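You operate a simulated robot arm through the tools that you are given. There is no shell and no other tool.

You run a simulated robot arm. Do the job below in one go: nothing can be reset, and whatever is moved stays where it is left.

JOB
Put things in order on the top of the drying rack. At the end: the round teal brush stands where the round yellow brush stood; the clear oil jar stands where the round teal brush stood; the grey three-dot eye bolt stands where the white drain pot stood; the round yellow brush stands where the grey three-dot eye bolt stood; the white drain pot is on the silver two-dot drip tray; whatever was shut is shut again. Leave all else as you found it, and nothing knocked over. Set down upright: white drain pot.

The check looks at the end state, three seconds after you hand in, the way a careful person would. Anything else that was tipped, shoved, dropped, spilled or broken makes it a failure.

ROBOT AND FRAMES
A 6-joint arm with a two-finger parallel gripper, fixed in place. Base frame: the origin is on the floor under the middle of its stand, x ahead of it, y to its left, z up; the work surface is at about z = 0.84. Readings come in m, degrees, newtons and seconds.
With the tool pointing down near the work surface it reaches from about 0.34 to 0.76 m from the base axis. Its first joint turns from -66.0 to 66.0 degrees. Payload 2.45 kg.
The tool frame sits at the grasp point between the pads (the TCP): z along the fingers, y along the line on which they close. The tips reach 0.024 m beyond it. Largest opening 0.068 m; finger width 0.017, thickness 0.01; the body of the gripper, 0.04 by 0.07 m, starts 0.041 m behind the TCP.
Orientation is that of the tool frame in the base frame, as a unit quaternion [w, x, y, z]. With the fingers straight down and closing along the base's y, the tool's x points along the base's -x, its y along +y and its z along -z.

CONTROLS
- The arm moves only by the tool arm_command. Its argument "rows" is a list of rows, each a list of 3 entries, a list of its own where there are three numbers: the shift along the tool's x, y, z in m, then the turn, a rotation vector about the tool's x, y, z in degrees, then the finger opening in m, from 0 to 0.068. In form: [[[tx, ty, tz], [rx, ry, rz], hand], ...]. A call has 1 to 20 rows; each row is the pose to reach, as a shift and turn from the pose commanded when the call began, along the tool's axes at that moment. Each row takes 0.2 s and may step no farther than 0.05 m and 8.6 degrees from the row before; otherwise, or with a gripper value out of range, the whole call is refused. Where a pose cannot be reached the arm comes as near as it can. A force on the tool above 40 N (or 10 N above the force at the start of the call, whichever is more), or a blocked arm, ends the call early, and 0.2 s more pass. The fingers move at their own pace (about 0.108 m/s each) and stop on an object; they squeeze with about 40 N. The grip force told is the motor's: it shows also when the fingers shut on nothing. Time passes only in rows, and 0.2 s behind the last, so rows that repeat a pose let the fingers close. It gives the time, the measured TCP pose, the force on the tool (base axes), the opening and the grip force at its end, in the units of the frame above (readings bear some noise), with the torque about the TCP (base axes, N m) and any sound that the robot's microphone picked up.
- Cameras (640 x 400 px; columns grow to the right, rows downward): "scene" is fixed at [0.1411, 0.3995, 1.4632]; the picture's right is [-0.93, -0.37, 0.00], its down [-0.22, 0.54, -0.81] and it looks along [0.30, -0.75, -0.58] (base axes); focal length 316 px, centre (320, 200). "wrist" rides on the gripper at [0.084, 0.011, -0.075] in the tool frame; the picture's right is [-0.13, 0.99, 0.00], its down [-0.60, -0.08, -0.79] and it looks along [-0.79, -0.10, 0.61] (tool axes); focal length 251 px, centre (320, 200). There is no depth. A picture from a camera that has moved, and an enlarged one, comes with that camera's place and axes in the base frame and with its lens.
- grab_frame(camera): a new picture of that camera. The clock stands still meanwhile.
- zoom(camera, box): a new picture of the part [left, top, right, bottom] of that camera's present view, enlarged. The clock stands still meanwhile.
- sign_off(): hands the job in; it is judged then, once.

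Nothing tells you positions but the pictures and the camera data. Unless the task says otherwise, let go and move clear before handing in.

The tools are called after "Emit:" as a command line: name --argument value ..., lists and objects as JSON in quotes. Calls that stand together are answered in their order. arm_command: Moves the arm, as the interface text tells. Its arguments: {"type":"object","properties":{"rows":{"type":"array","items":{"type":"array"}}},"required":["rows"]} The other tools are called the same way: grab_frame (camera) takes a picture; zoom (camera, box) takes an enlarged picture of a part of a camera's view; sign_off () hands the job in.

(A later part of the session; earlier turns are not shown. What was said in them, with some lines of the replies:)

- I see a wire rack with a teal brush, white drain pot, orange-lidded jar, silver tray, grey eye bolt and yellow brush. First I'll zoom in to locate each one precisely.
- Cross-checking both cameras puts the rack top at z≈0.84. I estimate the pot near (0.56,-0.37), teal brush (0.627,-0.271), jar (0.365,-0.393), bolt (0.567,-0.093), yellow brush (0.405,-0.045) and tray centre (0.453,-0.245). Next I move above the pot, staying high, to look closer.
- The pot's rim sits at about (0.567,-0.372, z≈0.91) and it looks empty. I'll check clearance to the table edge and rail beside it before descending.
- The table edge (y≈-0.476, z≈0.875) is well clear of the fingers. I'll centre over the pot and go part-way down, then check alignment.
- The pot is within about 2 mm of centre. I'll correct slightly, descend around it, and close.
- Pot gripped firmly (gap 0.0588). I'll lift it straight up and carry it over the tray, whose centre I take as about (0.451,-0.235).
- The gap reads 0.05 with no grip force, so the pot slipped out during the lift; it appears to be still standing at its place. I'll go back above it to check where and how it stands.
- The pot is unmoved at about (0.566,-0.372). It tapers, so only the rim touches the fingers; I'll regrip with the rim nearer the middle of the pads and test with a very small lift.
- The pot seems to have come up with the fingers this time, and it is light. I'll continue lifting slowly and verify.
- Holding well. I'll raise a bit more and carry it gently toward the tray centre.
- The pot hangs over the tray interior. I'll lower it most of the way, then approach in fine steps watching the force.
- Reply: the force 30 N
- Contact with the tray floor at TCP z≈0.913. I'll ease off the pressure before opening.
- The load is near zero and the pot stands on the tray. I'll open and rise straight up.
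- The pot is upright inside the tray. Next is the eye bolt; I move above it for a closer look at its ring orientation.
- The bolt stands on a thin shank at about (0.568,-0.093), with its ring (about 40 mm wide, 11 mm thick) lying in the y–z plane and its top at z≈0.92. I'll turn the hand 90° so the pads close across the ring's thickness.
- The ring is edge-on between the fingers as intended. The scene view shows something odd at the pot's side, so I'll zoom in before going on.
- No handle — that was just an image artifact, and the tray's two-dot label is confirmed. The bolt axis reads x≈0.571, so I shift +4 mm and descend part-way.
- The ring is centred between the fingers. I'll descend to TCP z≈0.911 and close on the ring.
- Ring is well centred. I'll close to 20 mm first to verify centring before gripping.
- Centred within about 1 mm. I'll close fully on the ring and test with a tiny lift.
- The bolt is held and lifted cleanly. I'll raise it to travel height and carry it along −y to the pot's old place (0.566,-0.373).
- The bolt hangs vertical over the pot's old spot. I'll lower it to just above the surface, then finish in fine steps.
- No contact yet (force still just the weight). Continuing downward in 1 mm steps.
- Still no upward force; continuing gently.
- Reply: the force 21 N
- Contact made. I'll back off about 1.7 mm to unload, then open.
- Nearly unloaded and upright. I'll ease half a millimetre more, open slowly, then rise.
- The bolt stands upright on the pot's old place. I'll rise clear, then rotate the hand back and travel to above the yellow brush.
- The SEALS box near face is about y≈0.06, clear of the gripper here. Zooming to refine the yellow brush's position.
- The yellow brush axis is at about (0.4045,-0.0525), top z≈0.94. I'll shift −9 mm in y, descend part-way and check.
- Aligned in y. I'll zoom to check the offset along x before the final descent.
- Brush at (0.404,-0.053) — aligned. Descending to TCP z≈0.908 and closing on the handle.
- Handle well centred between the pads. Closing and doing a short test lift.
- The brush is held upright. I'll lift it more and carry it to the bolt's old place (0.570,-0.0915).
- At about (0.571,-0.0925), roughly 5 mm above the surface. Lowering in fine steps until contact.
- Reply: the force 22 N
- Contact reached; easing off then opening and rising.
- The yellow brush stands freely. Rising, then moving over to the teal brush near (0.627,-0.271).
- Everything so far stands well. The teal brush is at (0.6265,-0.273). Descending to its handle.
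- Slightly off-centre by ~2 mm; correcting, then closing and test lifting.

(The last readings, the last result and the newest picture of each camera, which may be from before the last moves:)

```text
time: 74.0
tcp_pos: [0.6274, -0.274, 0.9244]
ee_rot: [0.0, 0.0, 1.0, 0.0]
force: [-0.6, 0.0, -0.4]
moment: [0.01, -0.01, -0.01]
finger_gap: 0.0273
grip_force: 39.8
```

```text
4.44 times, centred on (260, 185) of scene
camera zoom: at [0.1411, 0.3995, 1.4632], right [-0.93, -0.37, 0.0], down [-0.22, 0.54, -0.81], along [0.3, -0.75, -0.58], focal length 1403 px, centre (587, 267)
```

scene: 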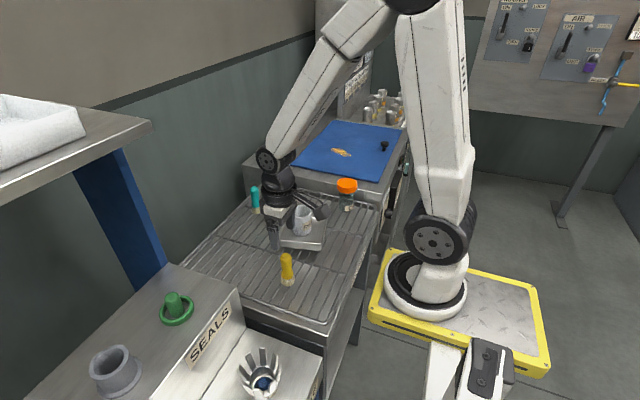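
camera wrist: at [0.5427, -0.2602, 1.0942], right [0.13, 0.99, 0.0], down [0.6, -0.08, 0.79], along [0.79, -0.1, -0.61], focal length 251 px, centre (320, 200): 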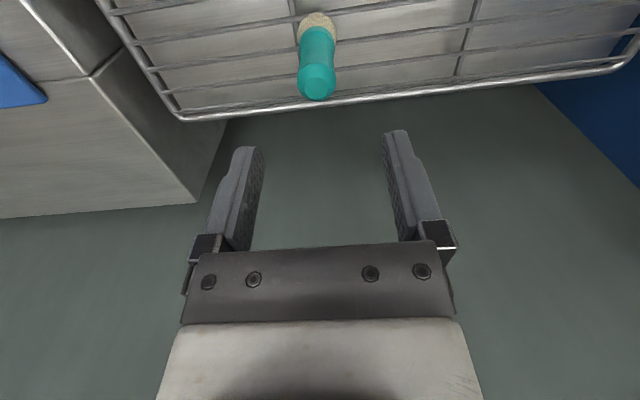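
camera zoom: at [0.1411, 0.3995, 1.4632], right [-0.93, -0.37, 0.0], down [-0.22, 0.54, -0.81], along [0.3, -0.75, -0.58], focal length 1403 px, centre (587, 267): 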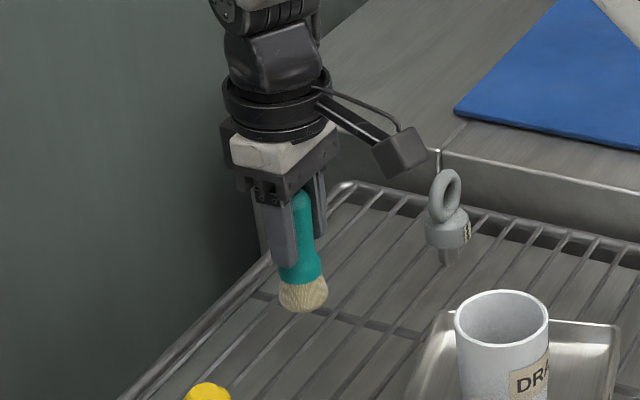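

Teal brush held. Lifting to travel height and carrying it to the yellow brush's old place (0.404,-0.053).

Emit:
arm_command --rows '[[[0, 0, -0.01], [0, 0, 0], 0.01], [[0, 0, -0.03], [0, 0, 0], 0.01], [[0, 0, -0.055], [0, 0, 0], 0.01], [[0, 0, -0.072], [0, 0, 0], 0.01], [[0, 0, -0.08], [0, 0, 0], 0.01], [[0.005, 0.005, -0.08], [0, 0, 0], 0.01], [[0.02, 0.02, -0.08], [0, 0, 0], 0.01], [[0.04, 0.04, -0.08], [0, 0, 0], 0.01], [[0.06, 0.059, -0.08], [0, 0, 0], 0.01], [[0.08, 0.079, -0.08], [0, 0, 0], 0.01], [[0.1, 0.099, -0.08], [0, 0, 0], 0.01], [[0.12, 0.119, -0.08], [0, 0, 0], 0.01], [[0.14, 0.138, -0.08], [0, 0, 0], 0.01], [[0.16, 0.158, -0.08], [0, 0, 0], 0.01], [[0.18, 0.178, -0.08], [0, 0, 0], 0.01], [[0.2, 0.198, -0.08], [0, 0, 0], 0.01], [[0.215, 0.213, -0.08], [0, 0, 0], 0.01], [[0.222, 0.219, -0.08], [0, 0, 0], 0.01], [[0.2235, 0.221, -0.08], [0, 0, 0], 0.01], [[0.2235, 0.221, -0.08], [0, 0, 0], 0.01]]'

Emit:
grab_frame --camera "wrist"

Emit:
zoom --camera "scene" --box '[220, 160, 360, 300]'

```text
time: 78.2
tcp_pos: [0.4033, -0.0548, 1.0029]
ee_rot: [0.0, 0.0, 1.0, 0.0]
force: [0.1, 0.1, 0.6]
moment: [0.01, 0.02, -0.01]
finger_gap: 0.0273
grip_force: 39.9
```

```text
taken
camera wrist: at [0.3192, -0.043, 1.0783], right [0.13, 0.99, 0.0], down [0.6, -0.08, 0.79], along [0.79, -0.1, -0.61], focal length 251 px, centre (320, 200)
```

wrist: 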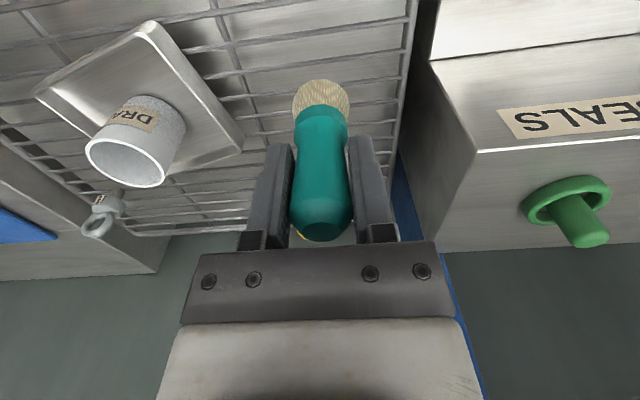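

```text
2.86 times, centred on (290, 230) of scene
camera zoom: at [0.1411, 0.3995, 1.4632], right [-0.93, -0.37, 0.0], down [-0.22, 0.54, -0.81], along [0.3, -0.75, -0.58], focal length 902 px, centre (406, 114)
```

zoom: 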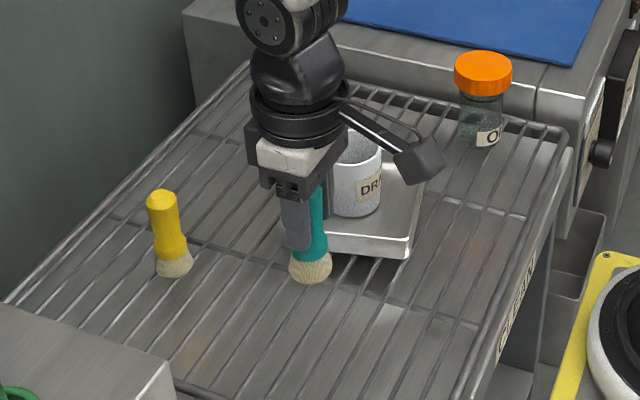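

In position above the yellow brush's old spot. Lowering to just above the surface.

Emit:
arm_command --rows '[[[-0.001, 0.001, 0.01], [0, 0, 0], 0.01], [[-0.001, 0.001, 0.03], [0, 0, 0], 0.01], [[-0.001, 0.001, 0.05], [0, 0, 0], 0.01], [[-0.001, 0.001, 0.07], [0, 0, 0], 0.01], [[-0.001, 0.001, 0.085], [0, 0, 0], 0.01], [[-0.001, 0.001, 0.091], [0, 0, 0], 0.01], [[-0.001, 0.001, 0.091], [0, 0, 0], 0.01]]'

Emit:
arm_command --rows '[[[0, 0, 0.001], [0, 0, 0], 0.01], [[0, 0, 0.002], [0, 0, 0], 0.01], [[0, 0, 0.002], [0, 0, 0], 0.01]]'

Emit:
arm_command --rows '[[[0, 0, 0.0005], [0, 0, 0], 0.01], [[0, 0, 0.001], [0, 0, 0], 0.01], [[0, 0, 0.001], [0, 0, 0], 0.01]]'

```text
time: 79.8
tcp_pos: [0.404, -0.0515, 0.9129]
ee_rot: [0.0, 0.0, 1.0, -0.001]
force: [0.0, -0.2, -0.4]
moment: [0.01, -0.01, 0.0]
finger_gap: 0.0271
grip_force: 40.3
```

```text
time: 80.6
tcp_pos: [0.4048, -0.0523, 0.9113]
ee_rot: [0.0, 0.0, 1.0, 0.0]
force: [0.2, -0.2, 0.0]
moment: [-0.01, -0.02, 0.03]
finger_gap: 0.0272
grip_force: 40.2
```

```text
time: 81.4
tcp_pos: [0.4038, -0.0526, 0.9086]
ee_rot: [0.0, 0.001, 1.0, 0.0]
force: [0.5, 0.4, -0.9]
moment: [0.01, 0.02, -0.02]
finger_gap: 0.0271
grip_force: 39.8
```

Emit:
arm_command --rows '[[[0, 0, 0.0005], [0, 0, 0], 0.01], [[0, 0, 0.001], [0, 0, 0], 0.01], [[0, 0, 0.001], [0, 0, 0], 0.01]]'

Emit:
arm_command --rows '[[[0, 0, 0.0005], [0, 0, 0], 0.01], [[0, 0, 0.001], [0, 0, 0], 0.01], [[0, 0, 0.001], [0, 0, 0], 0.01]]'

```text
time: 82.2
tcp_pos: [0.4034, -0.0531, 0.9071]
ee_rot: [0.0, 0.0, 1.0, 0.0]
force: [-0.7, -0.5, -0.5]
moment: [0.01, -0.01, 0.02]
finger_gap: 0.027
grip_force: 40.2
```

```text
time: 83.0
tcp_pos: [0.4047, -0.0525, 0.9079]
ee_rot: [0.0, 0.0, 1.0, 0.0]
force: [-7.1, 3.9, 33.3]
moment: [0.29, 0.32, 0.05]
finger_gap: 0.0272
grip_force: 39.9
```

Contact. Backing off slightly to unload before opening.

Emit:
arm_command --rows '[[[0, 0, -0.0005], [0, 0, 0], 0.01], [[0, 0, -0.001], [0, 0, 0], 0.01], [[0, 0, -0.001], [0, 0, 0], 0.01]]'

```text
time: 83.8
tcp_pos: [0.4051, -0.0538, 0.9077]
ee_rot: [-0.001, 0.0, 1.0, 0.0]
force: [0.2, 0.4, 0.6]
moment: [0.03, 0.0, -0.01]
finger_gap: 0.0271
grip_force: 40.0
```

Emit:
arm_command --rows '[[[0, 0, 0], [0, 0, 0], 0.03], [[0, 0, 0], [0, 0, 0], 0.045], [[0, 0, 0], [0, 0, 0], 0.06], [[0, 0, 0], [0, 0, 0], 0.06]]'

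Emit:
zoom --camera "wrist" --box '[220, 50, 420, 250]'

Emit:
zoom --camera "scene" --box '[250, 200, 340, 300]'

```text
time: 84.8
tcp_pos: [0.4044, -0.0539, 0.9088]
ee_rot: [0.0, 0.0, 1.0, 0.0]
force: [0.7, 1.0, -0.2]
moment: [0.0, -0.01, 0.03]
finger_gap: 0.0602
grip_force: 0.0
```

```text
2.00 times, centred on (320, 150) of wrist
camera zoom: at [0.3207, -0.0418, 0.9831], right [0.13, 0.99, 0.0], down [0.6, -0.08, 0.79], along [0.79, -0.1, -0.61], focal length 503 px, centre (320, 300)
```

zoom: 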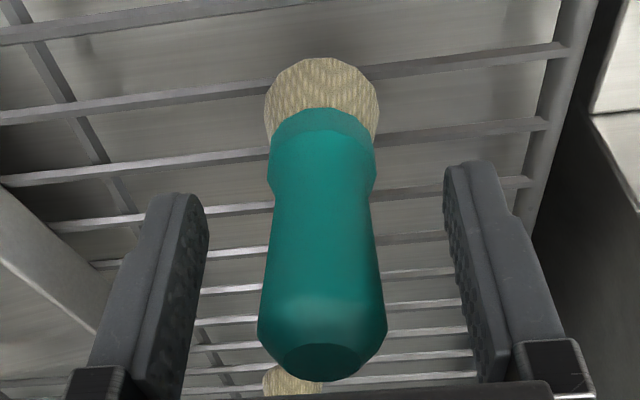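

```text
4.00 times, centred on (295, 250) of scene
camera zoom: at [0.1411, 0.3995, 1.4632], right [-0.93, -0.37, 0.0], down [-0.22, 0.54, -0.81], along [0.3, -0.75, -0.58], focal length 1263 px, centre (420, 0)
```

zoom: 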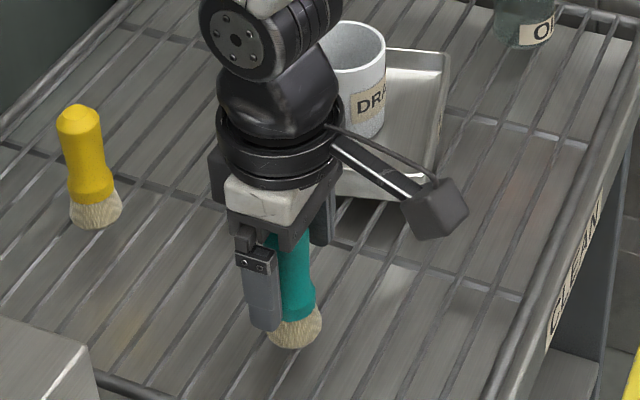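

The teal brush stands on the yellow brush's old place. Rising and moving over to the oil jar near (0.365,-0.393) for a close look.

Emit:
arm_command --rows '[[[0, 0, -0.015], [0, 0, 0], 0.06], [[0, 0, -0.045], [0, 0, 0], 0.06], [[0, 0, -0.09], [0, 0, 0], 0.06], [[0, 0, -0.13], [0, 0, 0], 0.06], [[0.002, -0.02, -0.15], [0, 0, 0], 0.068], [[0.007, -0.055, -0.15], [0, 0, 0], 0.068], [[0.011, -0.095, -0.15], [0, 0, 0], 0.068], [[0.015, -0.135, -0.15], [0, 0, 0], 0.068], [[0.02, -0.175, -0.15], [0, 0, 0], 0.068], [[0.024, -0.215, -0.15], [0, 0, 0], 0.068], [[0.029, -0.255, -0.15], [0, 0, 0], 0.068], [[0.033, -0.295, -0.15], [0, 0, 0], 0.068], [[0.037, -0.325, -0.15], [0, 0, 0], 0.068], [[0.039, -0.34, -0.15], [0, 0, 0], 0.068], [[0.039, -0.34, -0.15], [0, 0, 0], 0.068]]'

Emit:
grab_frame --camera "wrist"

Emit:
grab_frame --camera "scene"

Emit:
zoom --camera "wrist" --box '[220, 0, 420, 120]'

Emit:
zoom --camera "scene" --box '[320, 160, 380, 230]'

```text
time: 88.0
tcp_pos: [0.3662, -0.3935, 1.0594]
ee_rot: [-0.001, 0.001, 1.0, -0.001]
force: [-0.2, 0.1, -0.4]
moment: [-0.03, 0.02, -0.02]
finger_gap: 0.0678
grip_force: 0.1
```

```text
taken
camera wrist: at [0.282, -0.3811, 1.1335], right [0.13, 0.99, 0.0], down [0.6, -0.08, 0.79], along [0.79, -0.1, -0.61], focal length 251 px, centre (320, 200)
```

wrist: 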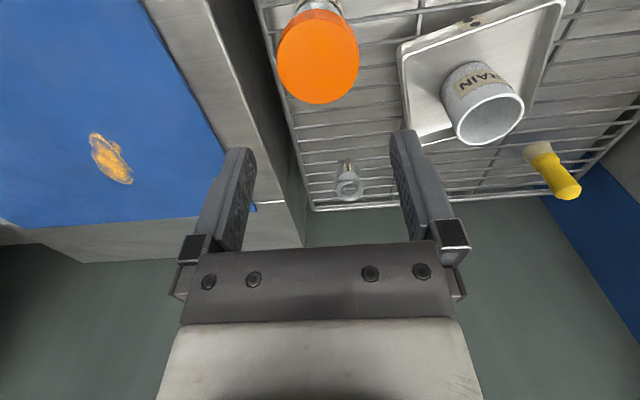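

```text
taken
```

scene: 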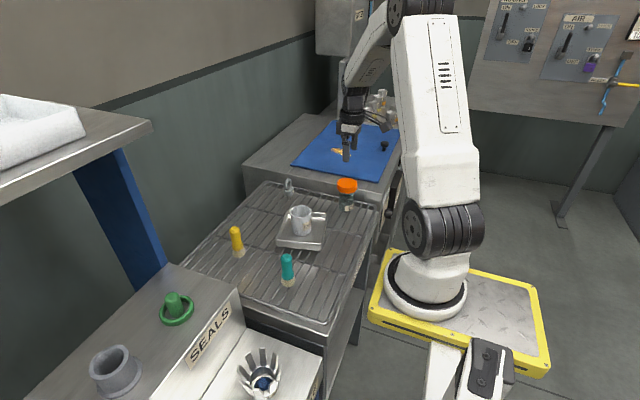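

```text
3.20 times, centred on (320, 60) of wrist
camera zoom: at [0.282, -0.3811, 1.1335], right [0.13, 0.99, 0.0], down [0.6, -0.08, 0.79], along [0.79, -0.1, -0.61], focal length 805 px, centre (320, 648)
```

zoom: 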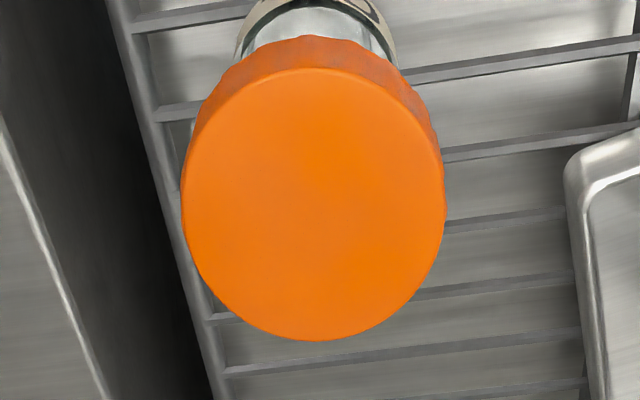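

```text
5.71 times, centred on (350, 195) of scene
camera zoom: at [0.1411, 0.3994, 1.4632], right [-0.93, -0.37, 0.0], down [-0.22, 0.54, -0.81], along [0.3, -0.75, -0.58], focal length 1804 px, centre (149, 229)
```

zoom: 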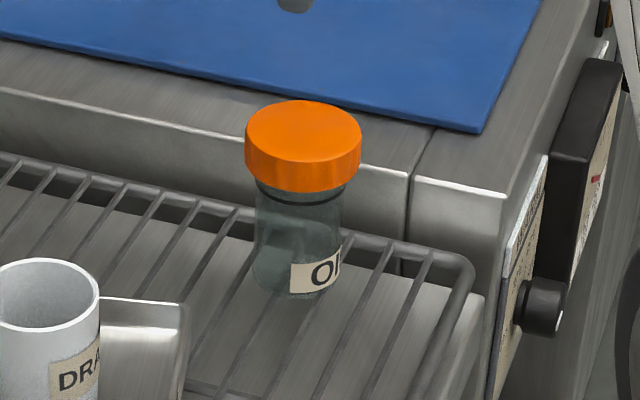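

The jar's lid is about 62 mm wide (top z≈0.937, centre (0.368,-0.393)) and wider than its body, so from above only the lid can be gripped. I'll align carefully, grip the lid and do a 2–3 mm test lift to see whether the jar comes along before committing.

Emit:
arm_command --rows '[[[-0.002, -0.0018, 0.02], [0, 0, 0], 0.068], [[-0.002, -0.0018, 0.045], [0, 0, 0], 0.068], [[-0.002, -0.0018, 0.065], [0, 0, 0], 0.068], [[-0.002, -0.0018, 0.08], [0, 0, 0], 0.068], [[-0.002, -0.0018, 0.08], [0, 0, 0], 0.068]]'

Emit:
grab_frame --camera "wrist"

Emit:
zoom --camera "wrist" --box '[220, 50, 420, 190]'

Emit:
zoom --camera "scene" --box '[310, 140, 390, 230]'

```text
time: 89.2
tcp_pos: [0.3676, -0.3958, 0.9806]
ee_rot: [0.001, 0.0, 1.0, 0.0]
force: [0.7, 0.4, -0.6]
moment: [0.01, -0.01, 0.01]
finger_gap: 0.068
grip_force: 0.1
```

```text
taken
camera wrist: at [0.2836, -0.3824, 1.0539], right [0.13, 0.99, 0.0], down [0.6, -0.08, 0.79], along [0.79, -0.1, -0.61], focal length 251 px, centre (320, 200)
```

wrist: 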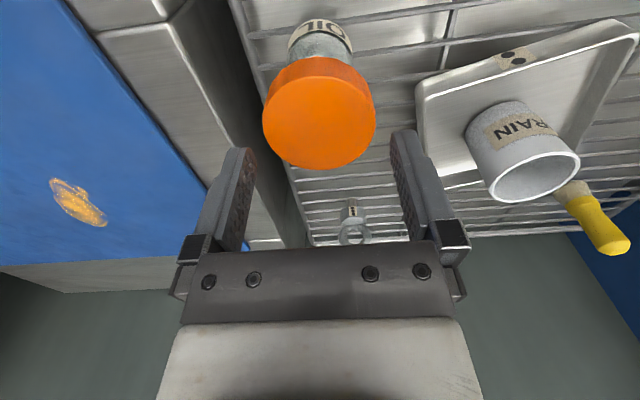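

```text
2.86 times, centred on (320, 120) of wrist
camera zoom: at [0.2836, -0.3824, 1.0539], right [0.13, 0.99, 0.0], down [0.6, -0.08, 0.79], along [0.79, -0.1, -0.61], focal length 718 px, centre (320, 429)
```

zoom: 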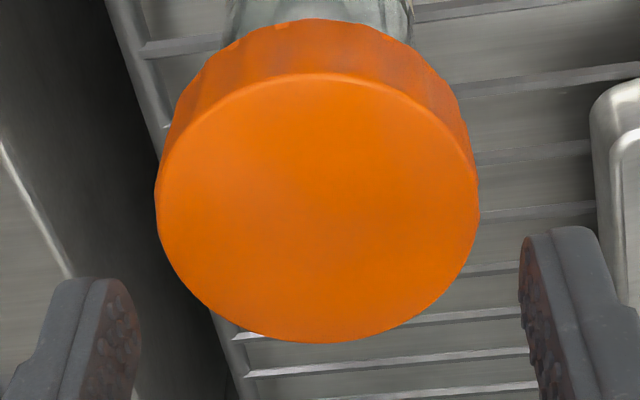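

```text
4.44 times, centred on (350, 185) of scene
camera zoom: at [0.1411, 0.3995, 1.4632], right [-0.93, -0.37, 0.0], down [-0.22, 0.54, -0.81], along [0.3, -0.75, -0.58], focal length 1403 px, centre (187, 267)
```

zoom: 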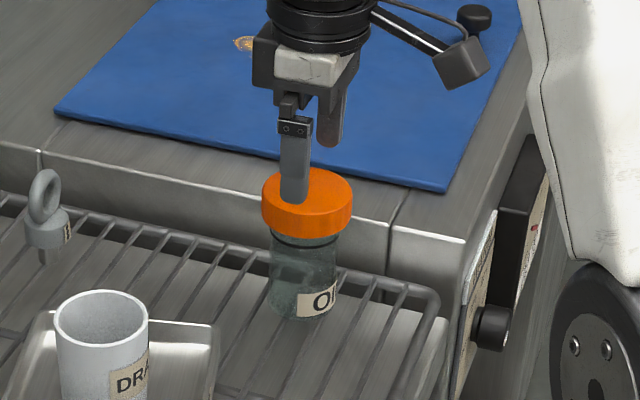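

Aligned within 1 mm. Descending slowly past the lid with the fingers fully open.

Emit:
arm_command --rows '[[[0.0008, 0, 0.008], [0, 0, 0], 0.068], [[0.0008, 0, 0.014], [0, 0, 0], 0.068], [[0.0008, 0, 0.019], [0, 0, 0], 0.068], [[0.0008, 0, 0.023], [0, 0, 0], 0.068], [[0.0008, 0, 0.023], [0, 0, 0], 0.068]]'

Emit:
arm_command --rows '[[[0, 0, 0.006], [0, 0, 0], 0.068], [[0, 0, 0.014], [0, 0, 0], 0.068], [[0, 0, 0.022], [0, 0, 0], 0.068], [[0, 0, 0.03], [0, 0, 0], 0.068], [[0, 0, 0.03], [0, 0, 0], 0.068]]'

Emit:
zoom --camera "wrist" --box '[200, 50, 440, 250]'

Emit:
zoom --camera "scene" --box '[310, 140, 390, 230]'

```text
time: 90.4
tcp_pos: [0.3679, -0.3957, 0.9538]
ee_rot: [-0.001, 0.0, 1.0, 0.0]
force: [0.6, 0.6, 0.7]
moment: [0.0, 0.01, 0.0]
finger_gap: 0.0683
grip_force: 0.1
```

```text
time: 91.6
tcp_pos: [0.3666, -0.3941, 0.9249]
ee_rot: [0.001, 0.0, 1.0, 0.0]
force: [-0.2, 0.4, -0.1]
moment: [-0.01, 0.0, 0.01]
finger_gap: 0.0677
grip_force: 0.0
```

```text
2.00 times, centred on (320, 150) of wrist
camera zoom: at [0.2832, -0.3828, 0.9999], right [0.13, 0.99, 0.0], down [0.6, -0.08, 0.79], along [0.79, -0.1, -0.61], focal length 503 px, centre (320, 300)
```

zoom: 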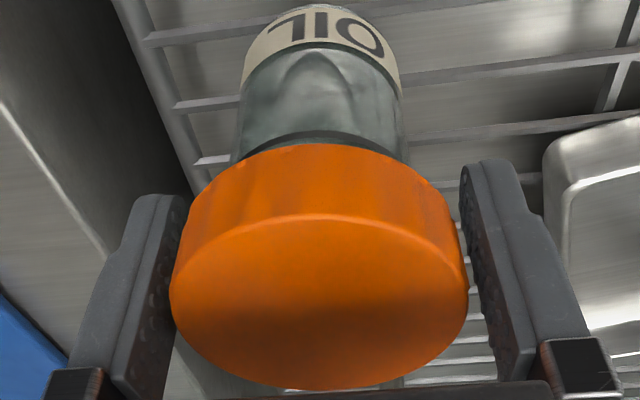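

```text
4.44 times, centred on (350, 185) of scene
camera zoom: at [0.1411, 0.3995, 1.4632], right [-0.93, -0.37, 0.0], down [-0.22, 0.54, -0.81], along [0.3, -0.75, -0.58], focal length 1403 px, centre (187, 267)
```

zoom: 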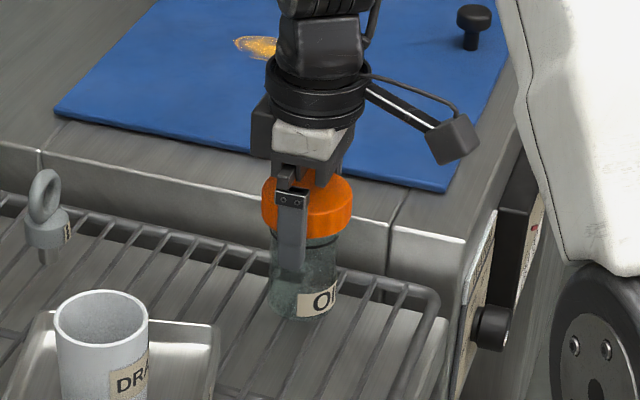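

Fingers straddle the lid without touching. Closing, then a 3 mm test lift.

Emit:
arm_command --rows '[[[0, 0, 0], [0, 0, 0], 0.055], [[0, 0, 0], [0, 0, 0], 0.045], [[0, 0, 0], [0, 0, 0], 0.045], [[0, 0, 0], [0, 0, 0], 0.045]]'

Emit:
zoom --camera "scene" --box '[320, 170, 370, 220]'

Emit:
zoom --camera "wrist" --box '[200, 0, 440, 250]'

Emit:
arm_command --rows '[[[0, 0, -0.001], [0, 0, 0], 0.045], [[0, 0, -0.002], [0, 0, 0], 0.045], [[0, 0, -0.003], [0, 0, 0], 0.045], [[0, 0, -0.003], [0, 0, 0], 0.045]]'

Emit:
zoom --camera "scene" --box '[320, 170, 370, 220]'

Emit:
zoom --camera "wrist" --box '[200, 0, 440, 250]'

```text
time: 92.6
tcp_pos: [0.3674, -0.3949, 0.9248]
ee_rot: [0.0, 0.0, 1.0, -0.001]
force: [0.0, -0.1, -0.2]
moment: [0.01, -0.02, 0.01]
finger_gap: 0.0622
grip_force: 40.3
```

```text
8.00 times, centred on (345, 195) of scene
camera zoom: at [0.1411, 0.3995, 1.4632], right [-0.93, -0.37, 0.0], down [-0.22, 0.54, -0.81], along [0.3, -0.75, -0.58], focal length 2526 px, centre (120, 240)
```

zoom: 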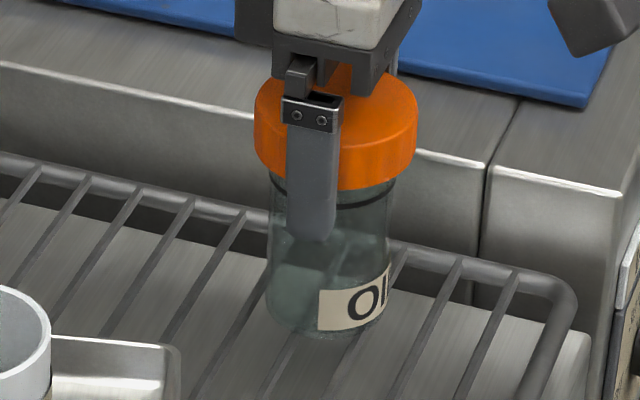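

```text
1.60 times, centred on (320, 125) of wrist
camera zoom: at [0.2832, -0.3827, 1.0], right [0.13, 0.99, 0.0], down [0.6, -0.08, 0.79], along [0.79, -0.1, -0.61], focal length 402 px, centre (320, 320)
```

zoom: 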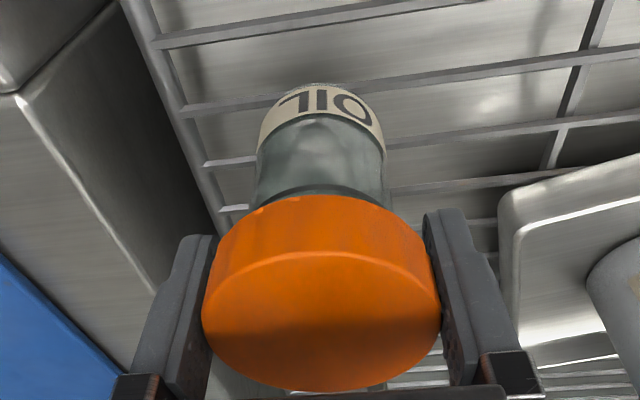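

```text
time: 93.6
tcp_pos: [0.3665, -0.3954, 0.9279]
ee_rot: [0.001, 0.0, 1.0, -0.001]
force: [0.7, 0.9, -1.0]
moment: [-0.01, -0.03, 0.0]
finger_gap: 0.0621
grip_force: 40.1
```

```text
8.00 times, centred on (345, 195) of scene
camera zoom: at [0.1411, 0.3995, 1.4632], right [-0.93, -0.37, 0.0], down [-0.22, 0.54, -0.81], along [0.3, -0.75, -0.58], focal length 2526 px, centre (120, 240)
```

zoom: 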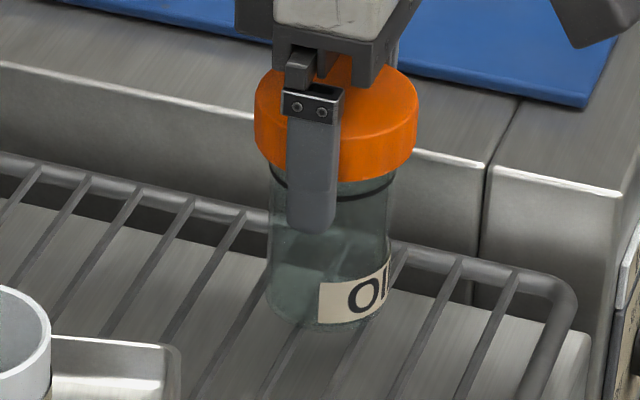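

```text
1.60 times, centred on (320, 125) of wrist
camera zoom: at [0.2835, -0.3833, 1.0032], right [0.13, 0.99, 0.0], down [0.6, -0.08, 0.79], along [0.79, -0.1, -0.61], focal length 402 px, centre (320, 320)
```

zoom: 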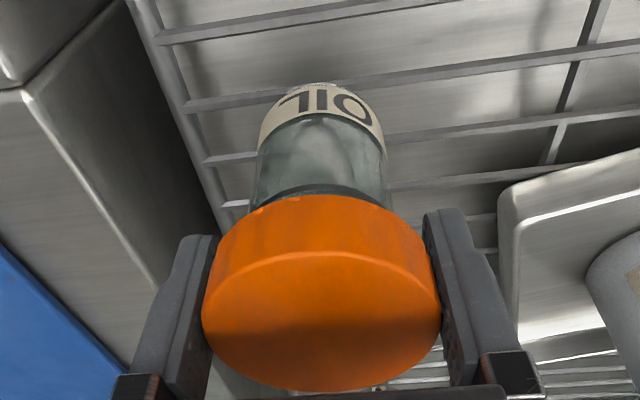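

The whole jar came up with the lid — it's firmly shut. I'll continue slowly, checking along the way.

Emit:
arm_command --rows '[[[0, 0, -0.003], [0, 0, 0], 0.045], [[0, 0, -0.007], [0, 0, 0], 0.045], [[0, 0, -0.012], [0, 0, 0], 0.045], [[0, 0, -0.017], [0, 0, 0], 0.045], [[0, 0, -0.02], [0, 0, 0], 0.045], [[0, 0, -0.02], [0, 0, 0], 0.045]]'

Emit:
zoom --camera "scene" --box '[310, 140, 390, 230]'

Emit:
zoom --camera "wrist" --box '[200, 0, 440, 250]'

```text
time: 95.0
tcp_pos: [0.3665, -0.3947, 0.9467]
ee_rot: [0.0, 0.0, 1.0, 0.001]
force: [0.7, 0.7, 0.1]
moment: [-0.02, 0.0, -0.03]
finger_gap: 0.0621
grip_force: 39.4
```

```text
4.44 times, centred on (350, 185) of scene
camera zoom: at [0.1411, 0.3995, 1.4632], right [-0.93, -0.37, 0.0], down [-0.22, 0.54, -0.81], along [0.3, -0.75, -0.58], focal length 1403 px, centre (187, 267)
```

zoom: 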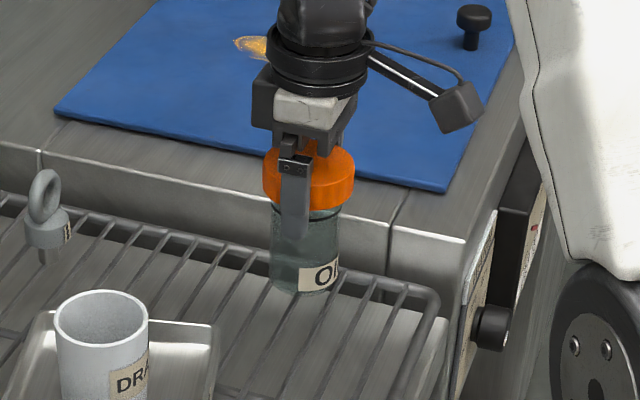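

```text
1.60 times, centred on (320, 125) of wrist
camera zoom: at [0.283, -0.3825, 1.0231], right [0.13, 0.99, 0.0], down [0.6, -0.08, 0.79], along [0.79, -0.1, -0.61], focal length 402 px, centre (320, 320)
```

zoom: 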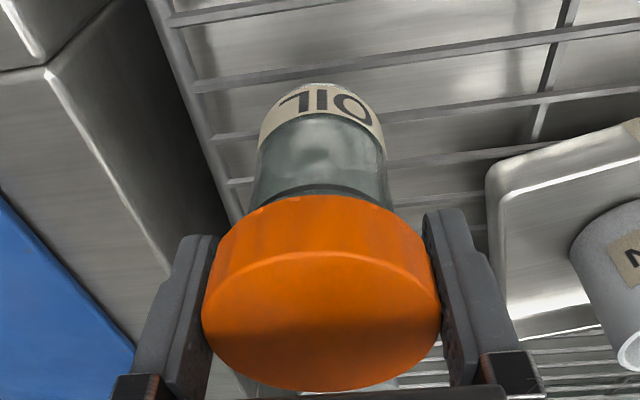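

Still holding firmly. Raising to travel height (jar bottom ≈0.94, above everything on the rack).

Emit:
arm_command --rows '[[[0, 0, -0.004], [0, 0, 0], 0.045], [[0, 0, -0.014], [0, 0, 0], 0.045], [[0, 0, -0.028], [0, 0, 0], 0.045], [[0, 0, -0.043], [0, 0, 0], 0.045], [[0, 0, -0.058], [0, 0, 0], 0.045], [[0, 0, -0.072], [0, 0, 0], 0.045], [[0, 0, -0.082], [0, 0, 0], 0.045], [[0, 0, -0.085], [0, 0, 0], 0.045], [[0, 0, -0.085], [0, 0, 0], 0.045]]'

Emit:
grab_frame --camera "scene"

Emit:
grab_frame --camera "wrist"

```text
time: 97.0
tcp_pos: [0.3648, -0.395, 1.033]
ee_rot: [0.0, 0.0, 1.0, 0.0]
force: [-0.1, 0.1, -0.8]
moment: [0.01, 0.01, -0.01]
finger_gap: 0.0621
grip_force: 40.7
```

```text
taken
```

scene: 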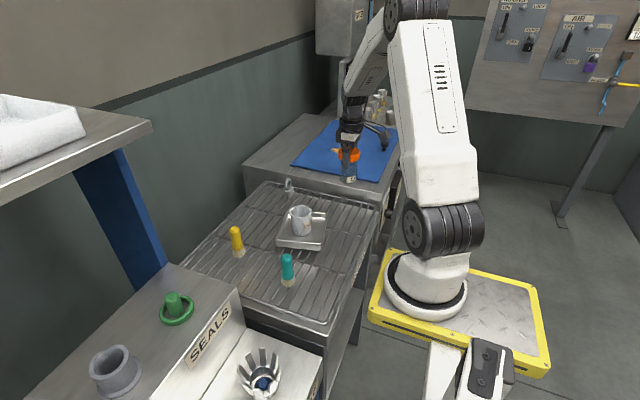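

```text
taken
camera wrist: at [0.2824, -0.383, 1.1084], right [0.13, 0.99, 0.0], down [0.6, -0.08, 0.79], along [0.79, -0.1, -0.61], focal length 251 px, centre (320, 200)
```

wrist: 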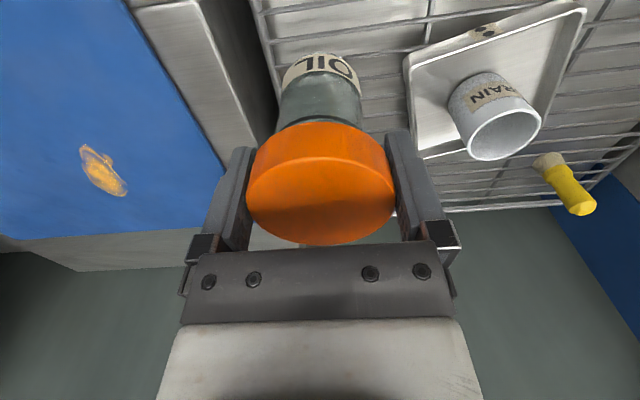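

Carrying the jar slowly across to the teal brush's old place (0.627,-0.274).

Emit:
arm_command --rows '[[[-0.004, 0.002, 0], [0, 0, 0], 0.045], [[-0.014, 0.0065, 0], [0, 0, 0], 0.045], [[-0.03, 0.0138, 0], [0, 0, 0], 0.045], [[-0.05, 0.023, 0], [0, 0, 0], 0.045], [[-0.07, 0.0322, 0], [0, 0, 0], 0.045], [[-0.09, 0.0414, 0], [0, 0, 0], 0.045], [[-0.11, 0.0507, 0], [0, 0, 0], 0.045], [[-0.13, 0.0599, 0], [0, 0, 0], 0.045], [[-0.15, 0.0691, 0], [0, 0, 0], 0.045], [[-0.17, 0.0783, 0], [0, 0, 0], 0.045], [[-0.19, 0.0875, 0], [0, 0, 0], 0.045], [[-0.21, 0.0967, 0], [0, 0, 0], 0.045], [[-0.228, 0.105, 0], [0, 0, 0], 0.045], [[-0.244, 0.1124, 0], [0, 0, 0], 0.045], [[-0.255, 0.1175, 0], [0, 0, 0], 0.045], [[-0.26, 0.1197, 0], [0, 0, 0], 0.045], [[-0.2606, 0.12, 0], [0, 0, 0], 0.045], [[-0.2606, 0.12, 0], [0, 0, 0], 0.045]]'

Emit:
zoom --camera "scene" --box '[210, 110, 350, 260]'

Emit:
grab_frame --camera "wrist"

```text
time: 100.8
tcp_pos: [0.6267, -0.2748, 1.0347]
ee_rot: [0.0, 0.001, 1.0, 0.0]
force: [-0.1, 0.3, -1.0]
moment: [0.03, 0.03, 0.02]
finger_gap: 0.062
grip_force: 40.1
```

```text
2.67 times, centred on (280, 185) of scene
camera zoom: at [0.1411, 0.3995, 1.4632], right [-0.93, -0.37, 0.0], down [-0.22, 0.54, -0.81], along [0.3, -0.75, -0.58], focal length 842 px, centre (427, 240)
```

zoom: 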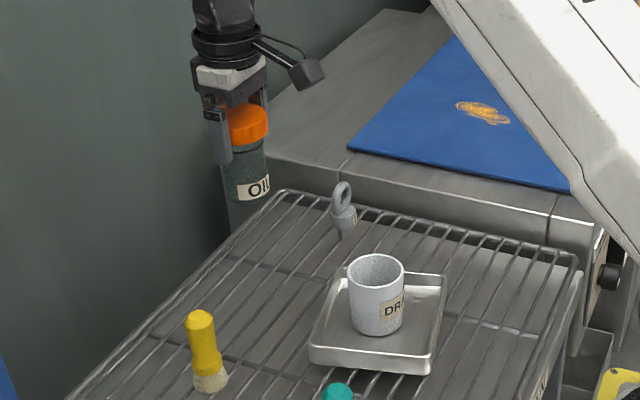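

```text
taken
camera wrist: at [0.5432, -0.263, 1.1087], right [0.13, 0.99, 0.0], down [0.6, -0.08, 0.79], along [0.79, -0.1, -0.61], focal length 251 px, centre (320, 200)
```

wrist: 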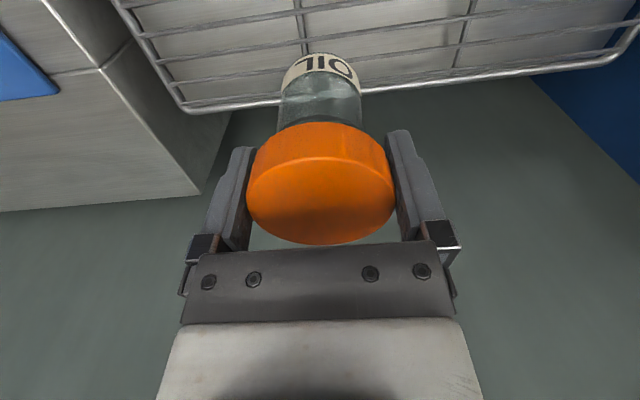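

Above the target. Lowering to about 5 mm above the surface.

Emit:
arm_command --rows '[[[0, 0, 0.005], [0, 0, 0], 0.045], [[0, 0, 0.017], [0, 0, 0], 0.045], [[0, 0, 0.032], [0, 0, 0], 0.045], [[0, 0, 0.047], [0, 0, 0], 0.045], [[0, 0, 0.062], [0, 0, 0], 0.045], [[0, 0, 0.077], [0, 0, 0], 0.045], [[0, 0, 0.09], [0, 0, 0], 0.045], [[0, 0, 0.099], [0, 0, 0], 0.045], [[0, 0, 0.103], [0, 0, 0], 0.045], [[0, 0, 0.103], [0, 0, 0], 0.045]]'

Emit:
zoom --camera "scene" --box '[220, 150, 300, 230]'

Emit:
grab_frame --camera "wrist"

```text
time: 103.0
tcp_pos: [0.6288, -0.2749, 0.9303]
ee_rot: [0.0, 0.0, 1.0, 0.0]
force: [-0.1, 0.0, -1.6]
moment: [0.01, -0.01, 0.03]
finger_gap: 0.062
grip_force: 40.3
```

```text
5.00 times, centred on (260, 190) of scene
camera zoom: at [0.1411, 0.3995, 1.4632], right [-0.93, -0.37, 0.0], down [-0.22, 0.54, -0.81], along [0.3, -0.75, -0.58], focal length 1579 px, centre (620, 250)
```

zoom: 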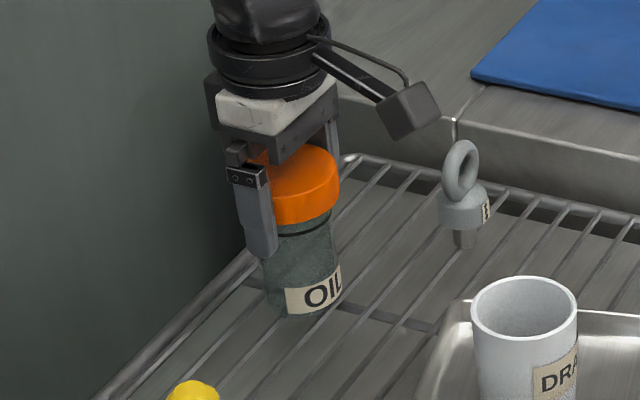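

```text
taken
camera wrist: at [0.5442, -0.2629, 1.0055], right [0.13, 0.99, 0.0], down [0.6, -0.08, 0.79], along [0.79, -0.1, -0.61], focal length 251 px, centre (320, 200)
```

wrist: 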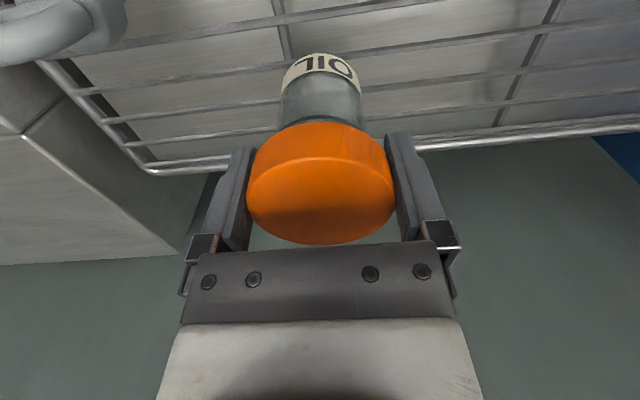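

Nearly down. Fine steps until contact.

Emit:
arm_command --rows '[[[0, 0, 0.0015], [0, 0, 0], 0.045], [[0, 0, 0.003], [0, 0, 0], 0.045], [[0, 0, 0.003], [0, 0, 0], 0.045]]'

Emit:
arm_command --rows '[[[0, 0, 0.0005], [0, 0, 0], 0.045], [[0, 0, 0.001], [0, 0, 0], 0.045], [[0, 0, 0.001], [0, 0, 0], 0.045]]'

Emit:
arm_command --rows '[[[0, 0, 0.0005], [0, 0, 0], 0.045], [[0, 0, 0.001], [0, 0, 0], 0.045], [[0, 0, 0.001], [0, 0, 0], 0.045]]'

```text
time: 103.8
tcp_pos: [0.6272, -0.2731, 0.9276]
ee_rot: [0.0, 0.0, 1.0, 0.0]
force: [0.3, -0.2, -1.4]
moment: [0.01, -0.01, -0.01]
finger_gap: 0.0621
grip_force: 39.5
```

```text
time: 104.6
tcp_pos: [0.6283, -0.2747, 0.9272]
ee_rot: [0.0, 0.0, 1.0, 0.0]
force: [-0.2, -0.5, -1.4]
moment: [0.02, -0.01, -0.01]
finger_gap: 0.0623
grip_force: 40.2
```

```text
time: 105.4
tcp_pos: [0.6282, -0.2737, 0.9263]
ee_rot: [0.0, 0.0, 1.0, 0.0]
force: [-0.5, -0.7, -1.8]
moment: [-0.01, -0.01, 0.0]
finger_gap: 0.0623
grip_force: 39.7
```

Emit:
arm_command --rows '[[[0, 0, 0.0005], [0, 0, 0], 0.045], [[0, 0, 0.001], [0, 0, 0], 0.045], [[0, 0, 0.001], [0, 0, 0], 0.045]]'

Emit:
arm_command --rows '[[[0, 0, 0.0005], [0, 0, 0], 0.045], [[0, 0, 0.001], [0, 0, 0], 0.045], [[0, 0, 0.001], [0, 0, 0], 0.045]]'

```text
time: 106.2
tcp_pos: [0.6275, -0.274, 0.9246]
ee_rot: [0.001, 0.0, 1.0, -0.001]
force: [1.2, 0.3, 2.0]
moment: [0.07, -0.04, -0.01]
finger_gap: 0.0624
grip_force: 39.4
```

```text
time: 107.0
tcp_pos: [0.6282, -0.2751, 0.9248]
ee_rot: [0.001, 0.0, 1.0, -0.001]
force: [-1.7, 1.5, 10.6]
moment: [0.15, 0.07, 0.03]
finger_gap: 0.0625
grip_force: 39.3
```

Contact. Easing off by 0.8 mm, then opening fully and checking before rising.

Emit:
arm_command --rows '[[[0, 0, -0.0004], [0, 0, 0], 0.045], [[0, 0, -0.0008], [0, 0, 0], 0.045], [[0, 0, -0.0008], [0, 0, 0], 0.045]]'

Emit:
arm_command --rows '[[[0, 0, 0], [0, 0, 0], 0.064], [[0, 0, 0], [0, 0, 0], 0.068], [[0, 0, 0], [0, 0, 0], 0.068], [[0, 0, 0], [0, 0, 0], 0.068]]'

Emit:
zoom --camera "wrist" --box '[200, 50, 440, 250]'

Emit:
zoom --camera "scene" --box '[220, 150, 300, 230]'

```text
time: 107.8
tcp_pos: [0.6273, -0.2743, 0.9248]
ee_rot: [0.001, 0.001, 1.0, 0.0]
force: [1.0, 0.2, 7.3]
moment: [0.03, -0.11, 0.02]
finger_gap: 0.0621
grip_force: 39.6
```

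```text
time: 108.8
tcp_pos: [0.6276, -0.2751, 0.9248]
ee_rot: [0.0, 0.0, 1.0, 0.001]
force: [-0.3, -0.2, -0.2]
moment: [0.01, -0.01, 0.01]
finger_gap: 0.0677
grip_force: 0.0
```

```text
2.00 times, centred on (320, 150) of wrist
camera zoom: at [0.5439, -0.263, 0.9992], right [0.13, 0.99, 0.0], down [0.6, -0.08, 0.79], along [0.79, -0.1, -0.61], focal length 503 px, centre (320, 300)
```

zoom: 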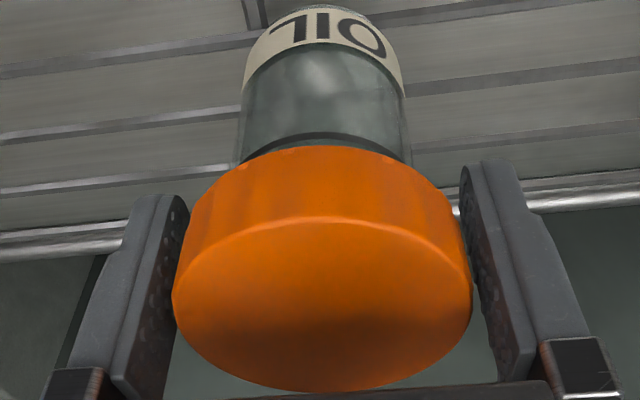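

```text
5.00 times, centred on (260, 190) of scene
camera zoom: at [0.1411, 0.3995, 1.4632], right [-0.93, -0.37, 0.0], down [-0.22, 0.54, -0.81], along [0.3, -0.75, -0.58], focal length 1579 px, centre (620, 250)
```

zoom: 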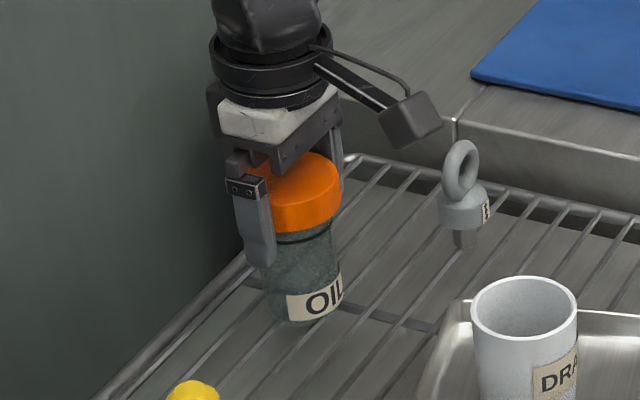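

Released with clearance on both sides. Rising straight up slowly, then clear.

Emit:
arm_command --rows '[[[0, 0, -0.006], [0, 0, 0], 0.068], [[0, 0, -0.015], [0, 0, 0], 0.068], [[0, 0, -0.027], [0, 0, 0], 0.068], [[0, 0, -0.04], [0, 0, 0], 0.068], [[0, 0, -0.06], [0, 0, 0], 0.068], [[0, 0, -0.09], [0, 0, 0], 0.068], [[0, 0, -0.13], [0, 0, 0], 0.068], [[0, 0, -0.16], [0, 0, 0], 0.068], [[0, 0, -0.16], [0, 0, 0], 0.068]]'

Emit:
grab_frame --camera "scene"

Emit:
zoom --camera "scene" --box '[210, 150, 390, 300]'

Emit:
grab_frame --camera "wrist"

```text
time: 110.8
tcp_pos: [0.6292, -0.2745, 1.0822]
ee_rot: [0.001, 0.0, 1.0, 0.0]
force: [0.1, -0.5, 1.1]
moment: [-0.01, -0.02, -0.02]
finger_gap: 0.0679
grip_force: 0.0
```

```text
taken
```

scene: 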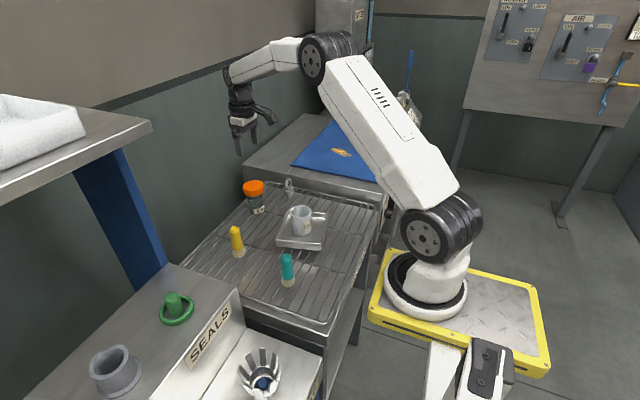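

```text
2.67 times, centred on (300, 225) of scene
camera zoom: at [0.1411, 0.3995, 1.4632], right [-0.93, -0.37, 0.0], down [-0.22, 0.54, -0.81], along [0.3, -0.75, -0.58], focal length 842 px, centre (373, 133)
```

zoom: 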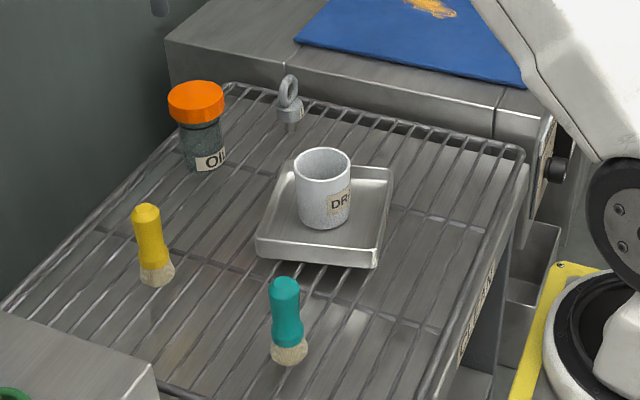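

```text
taken
camera wrist: at [0.5448, -0.2622, 1.1581], right [0.13, 0.99, 0.0], down [0.6, -0.08, 0.79], along [0.79, -0.1, -0.61], focal length 251 px, centre (320, 200)
```

wrist: 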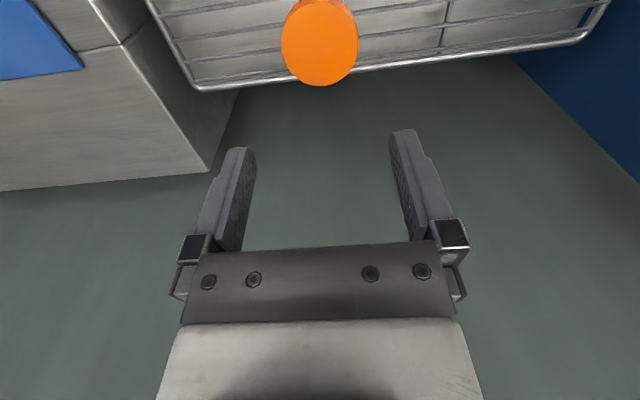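

All five items appear placed. I'll compare with the starting view using the same zoom boxes.

Emit:
zoom --camera "scene" --box '[220, 160, 400, 300]'

Emit:
zoom --camera "scene" --box '[220, 165, 310, 265]'

Emit:
zoom --camera "scene" --box '[270, 165, 380, 295]'

```text
2.86 times, centred on (310, 230) of scene
camera zoom: at [0.1411, 0.3995, 1.4632], right [-0.93, -0.37, 0.0], down [-0.22, 0.54, -0.81], along [0.3, -0.75, -0.58], focal length 902 px, centre (349, 114)
```

zoom: 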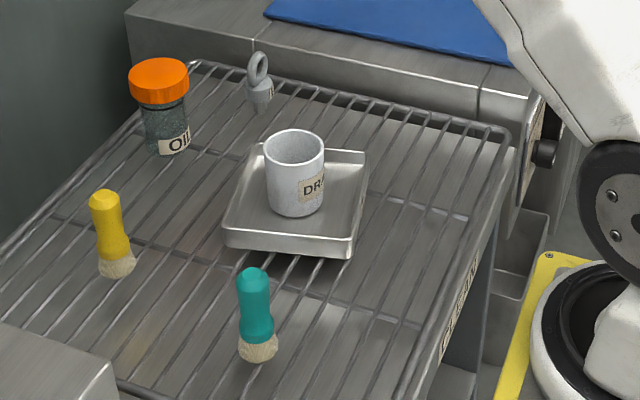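

```text
4.00 times, centred on (265, 215) of scene
camera zoom: at [0.1411, 0.3995, 1.4632], right [-0.93, -0.37, 0.0], down [-0.22, 0.54, -0.81], along [0.3, -0.75, -0.58], focal length 1263 px, centre (540, 140)
```

zoom: 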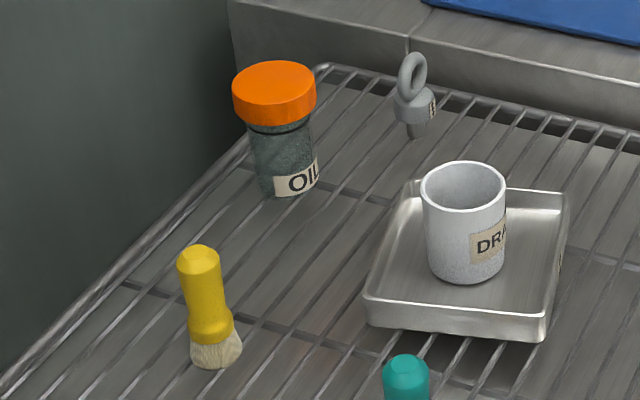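

```text
3.08 times, centred on (325, 230) of scene
camera zoom: at [0.1411, 0.3995, 1.4632], right [-0.93, -0.37, 0.0], down [-0.22, 0.54, -0.81], along [0.3, -0.75, -0.58], focal length 972 px, centre (305, 108)
```

zoom: 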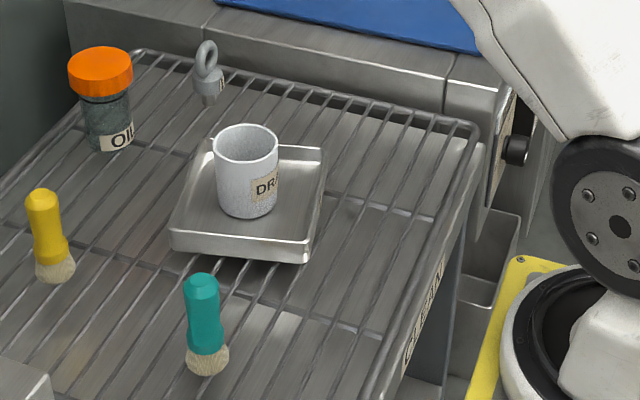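

The tray hasn't shifted, the teal brush matches the yellow's old pixels, and the rest agree within a few millimetres. I'll move the arm well clear and take a last close look at each standing item.

Emit:
arm_command --rows '[[[0.02, 0.002, -0.01], [0, 0, 0], 0.068], [[0.05, 0.005, -0.025], [0, 0, 0], 0.068], [[0.085, 0.008, -0.025], [0, 0, 0], 0.068], [[0.12, 0.011, -0.025], [0, 0, 0], 0.068], [[0.155, 0.014, -0.025], [0, 0, 0], 0.068], [[0.19, 0.017, -0.025], [0, 0, 0], 0.068], [[0.225, 0.02, -0.025], [0, 0, 0], 0.068], [[0.255, 0.023, -0.025], [0, 0, 0], 0.068], [[0.27, 0.025, -0.025], [0, 0, 0], 0.068], [[0.27, 0.025, -0.025], [0, 0, 0], 0.068]]'

Emit:
grab_frame --camera "wrist"

Emit:
zoom --camera "scene" --box '[215, 165, 275, 265]'

Emit:
grab_frame --camera "scene"

```text
time: 113.0
tcp_pos: [0.3565, -0.2503, 1.1092]
ee_rot: [0.0, 0.0, 1.0, 0.0]
force: [-0.4, 0.3, -0.2]
moment: [0.01, 0.0, -0.02]
finger_gap: 0.068
grip_force: 0.1
```

```text
taken
camera wrist: at [0.2714, -0.2384, 1.1833], right [0.13, 0.99, 0.0], down [0.6, -0.08, 0.79], along [0.79, -0.1, -0.61], focal length 251 px, centre (320, 200)
```

wrist: 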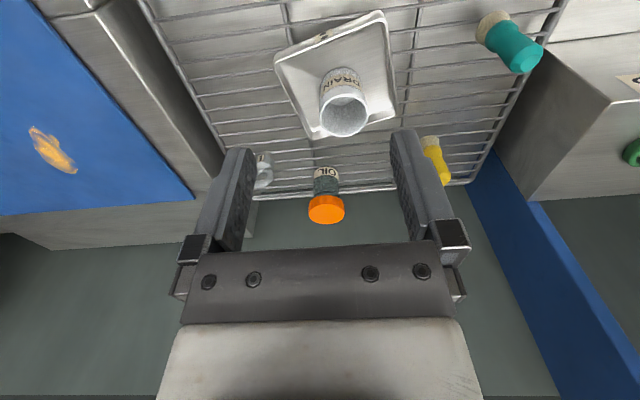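

```text
4.00 times, centred on (245, 215) of scene
camera zoom: at [0.1411, 0.3995, 1.4632], right [-0.93, -0.37, 0.0], down [-0.22, 0.54, -0.81], along [0.3, -0.75, -0.58], focal length 1263 px, centre (620, 140)
```

zoom: 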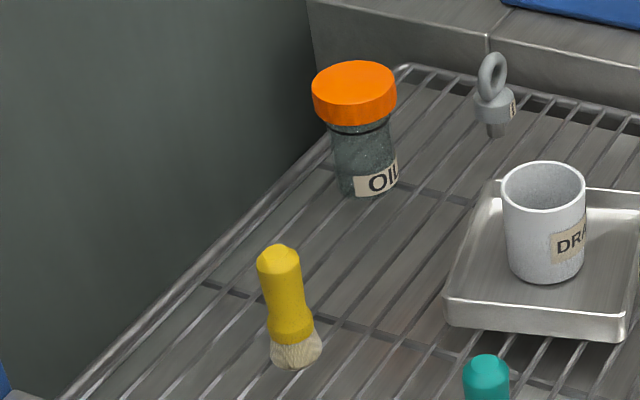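

```text
taken
```

scene: 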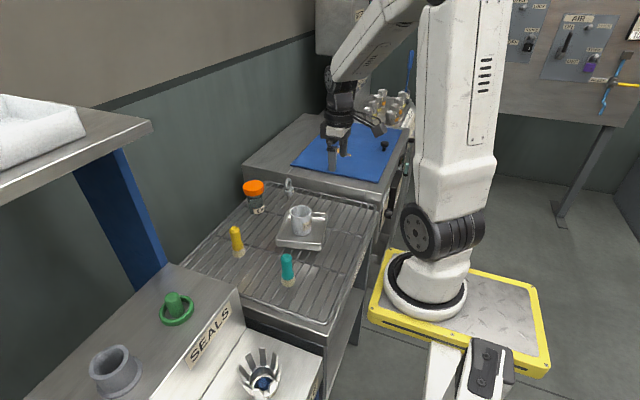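

Every item is standing upright in its new place, the jar's lid is on, the tray has not moved, and the arm is clear. I'm handing in.

Emit:
sign_off

```text
The job is handed in.
```

The rack is rearranged as you asked and I've handed the job in. I don't have the check's verdict yet.

| Item | Where it stands now |
|---|---|
| White drain pot | Upright in the silver two-dot drip tray, near its centre |
| Grey three-dot eye bolt | Where the drain pot stood |
| Round yellow brush | Where the eye bolt stood |
| Round teal brush | Where the yellow brush stood |
| Clear oil jar | Where the teal brush stood, lid still on |

- **Placement accuracy:** The final pictures put each item within about 1 cm of its target. The yellow brush and the jar are the furthest off, by roughly 8–10 mm.
- **Pot slip:** On my first try at the drain pot, it slipped out of the fingers during the lift. It stayed upright on its original spot, and the second try worked.
- **Jar lid:** The jar's lid is wider than its body, so I could only grip it by the lid. I tested with a 3 mm lift first, and the jar came up with its lid shut.
- **Everything else:** The tray did not move, and nothing was knocked over or spilled. The arm is back near its starting position, clear of the rack.
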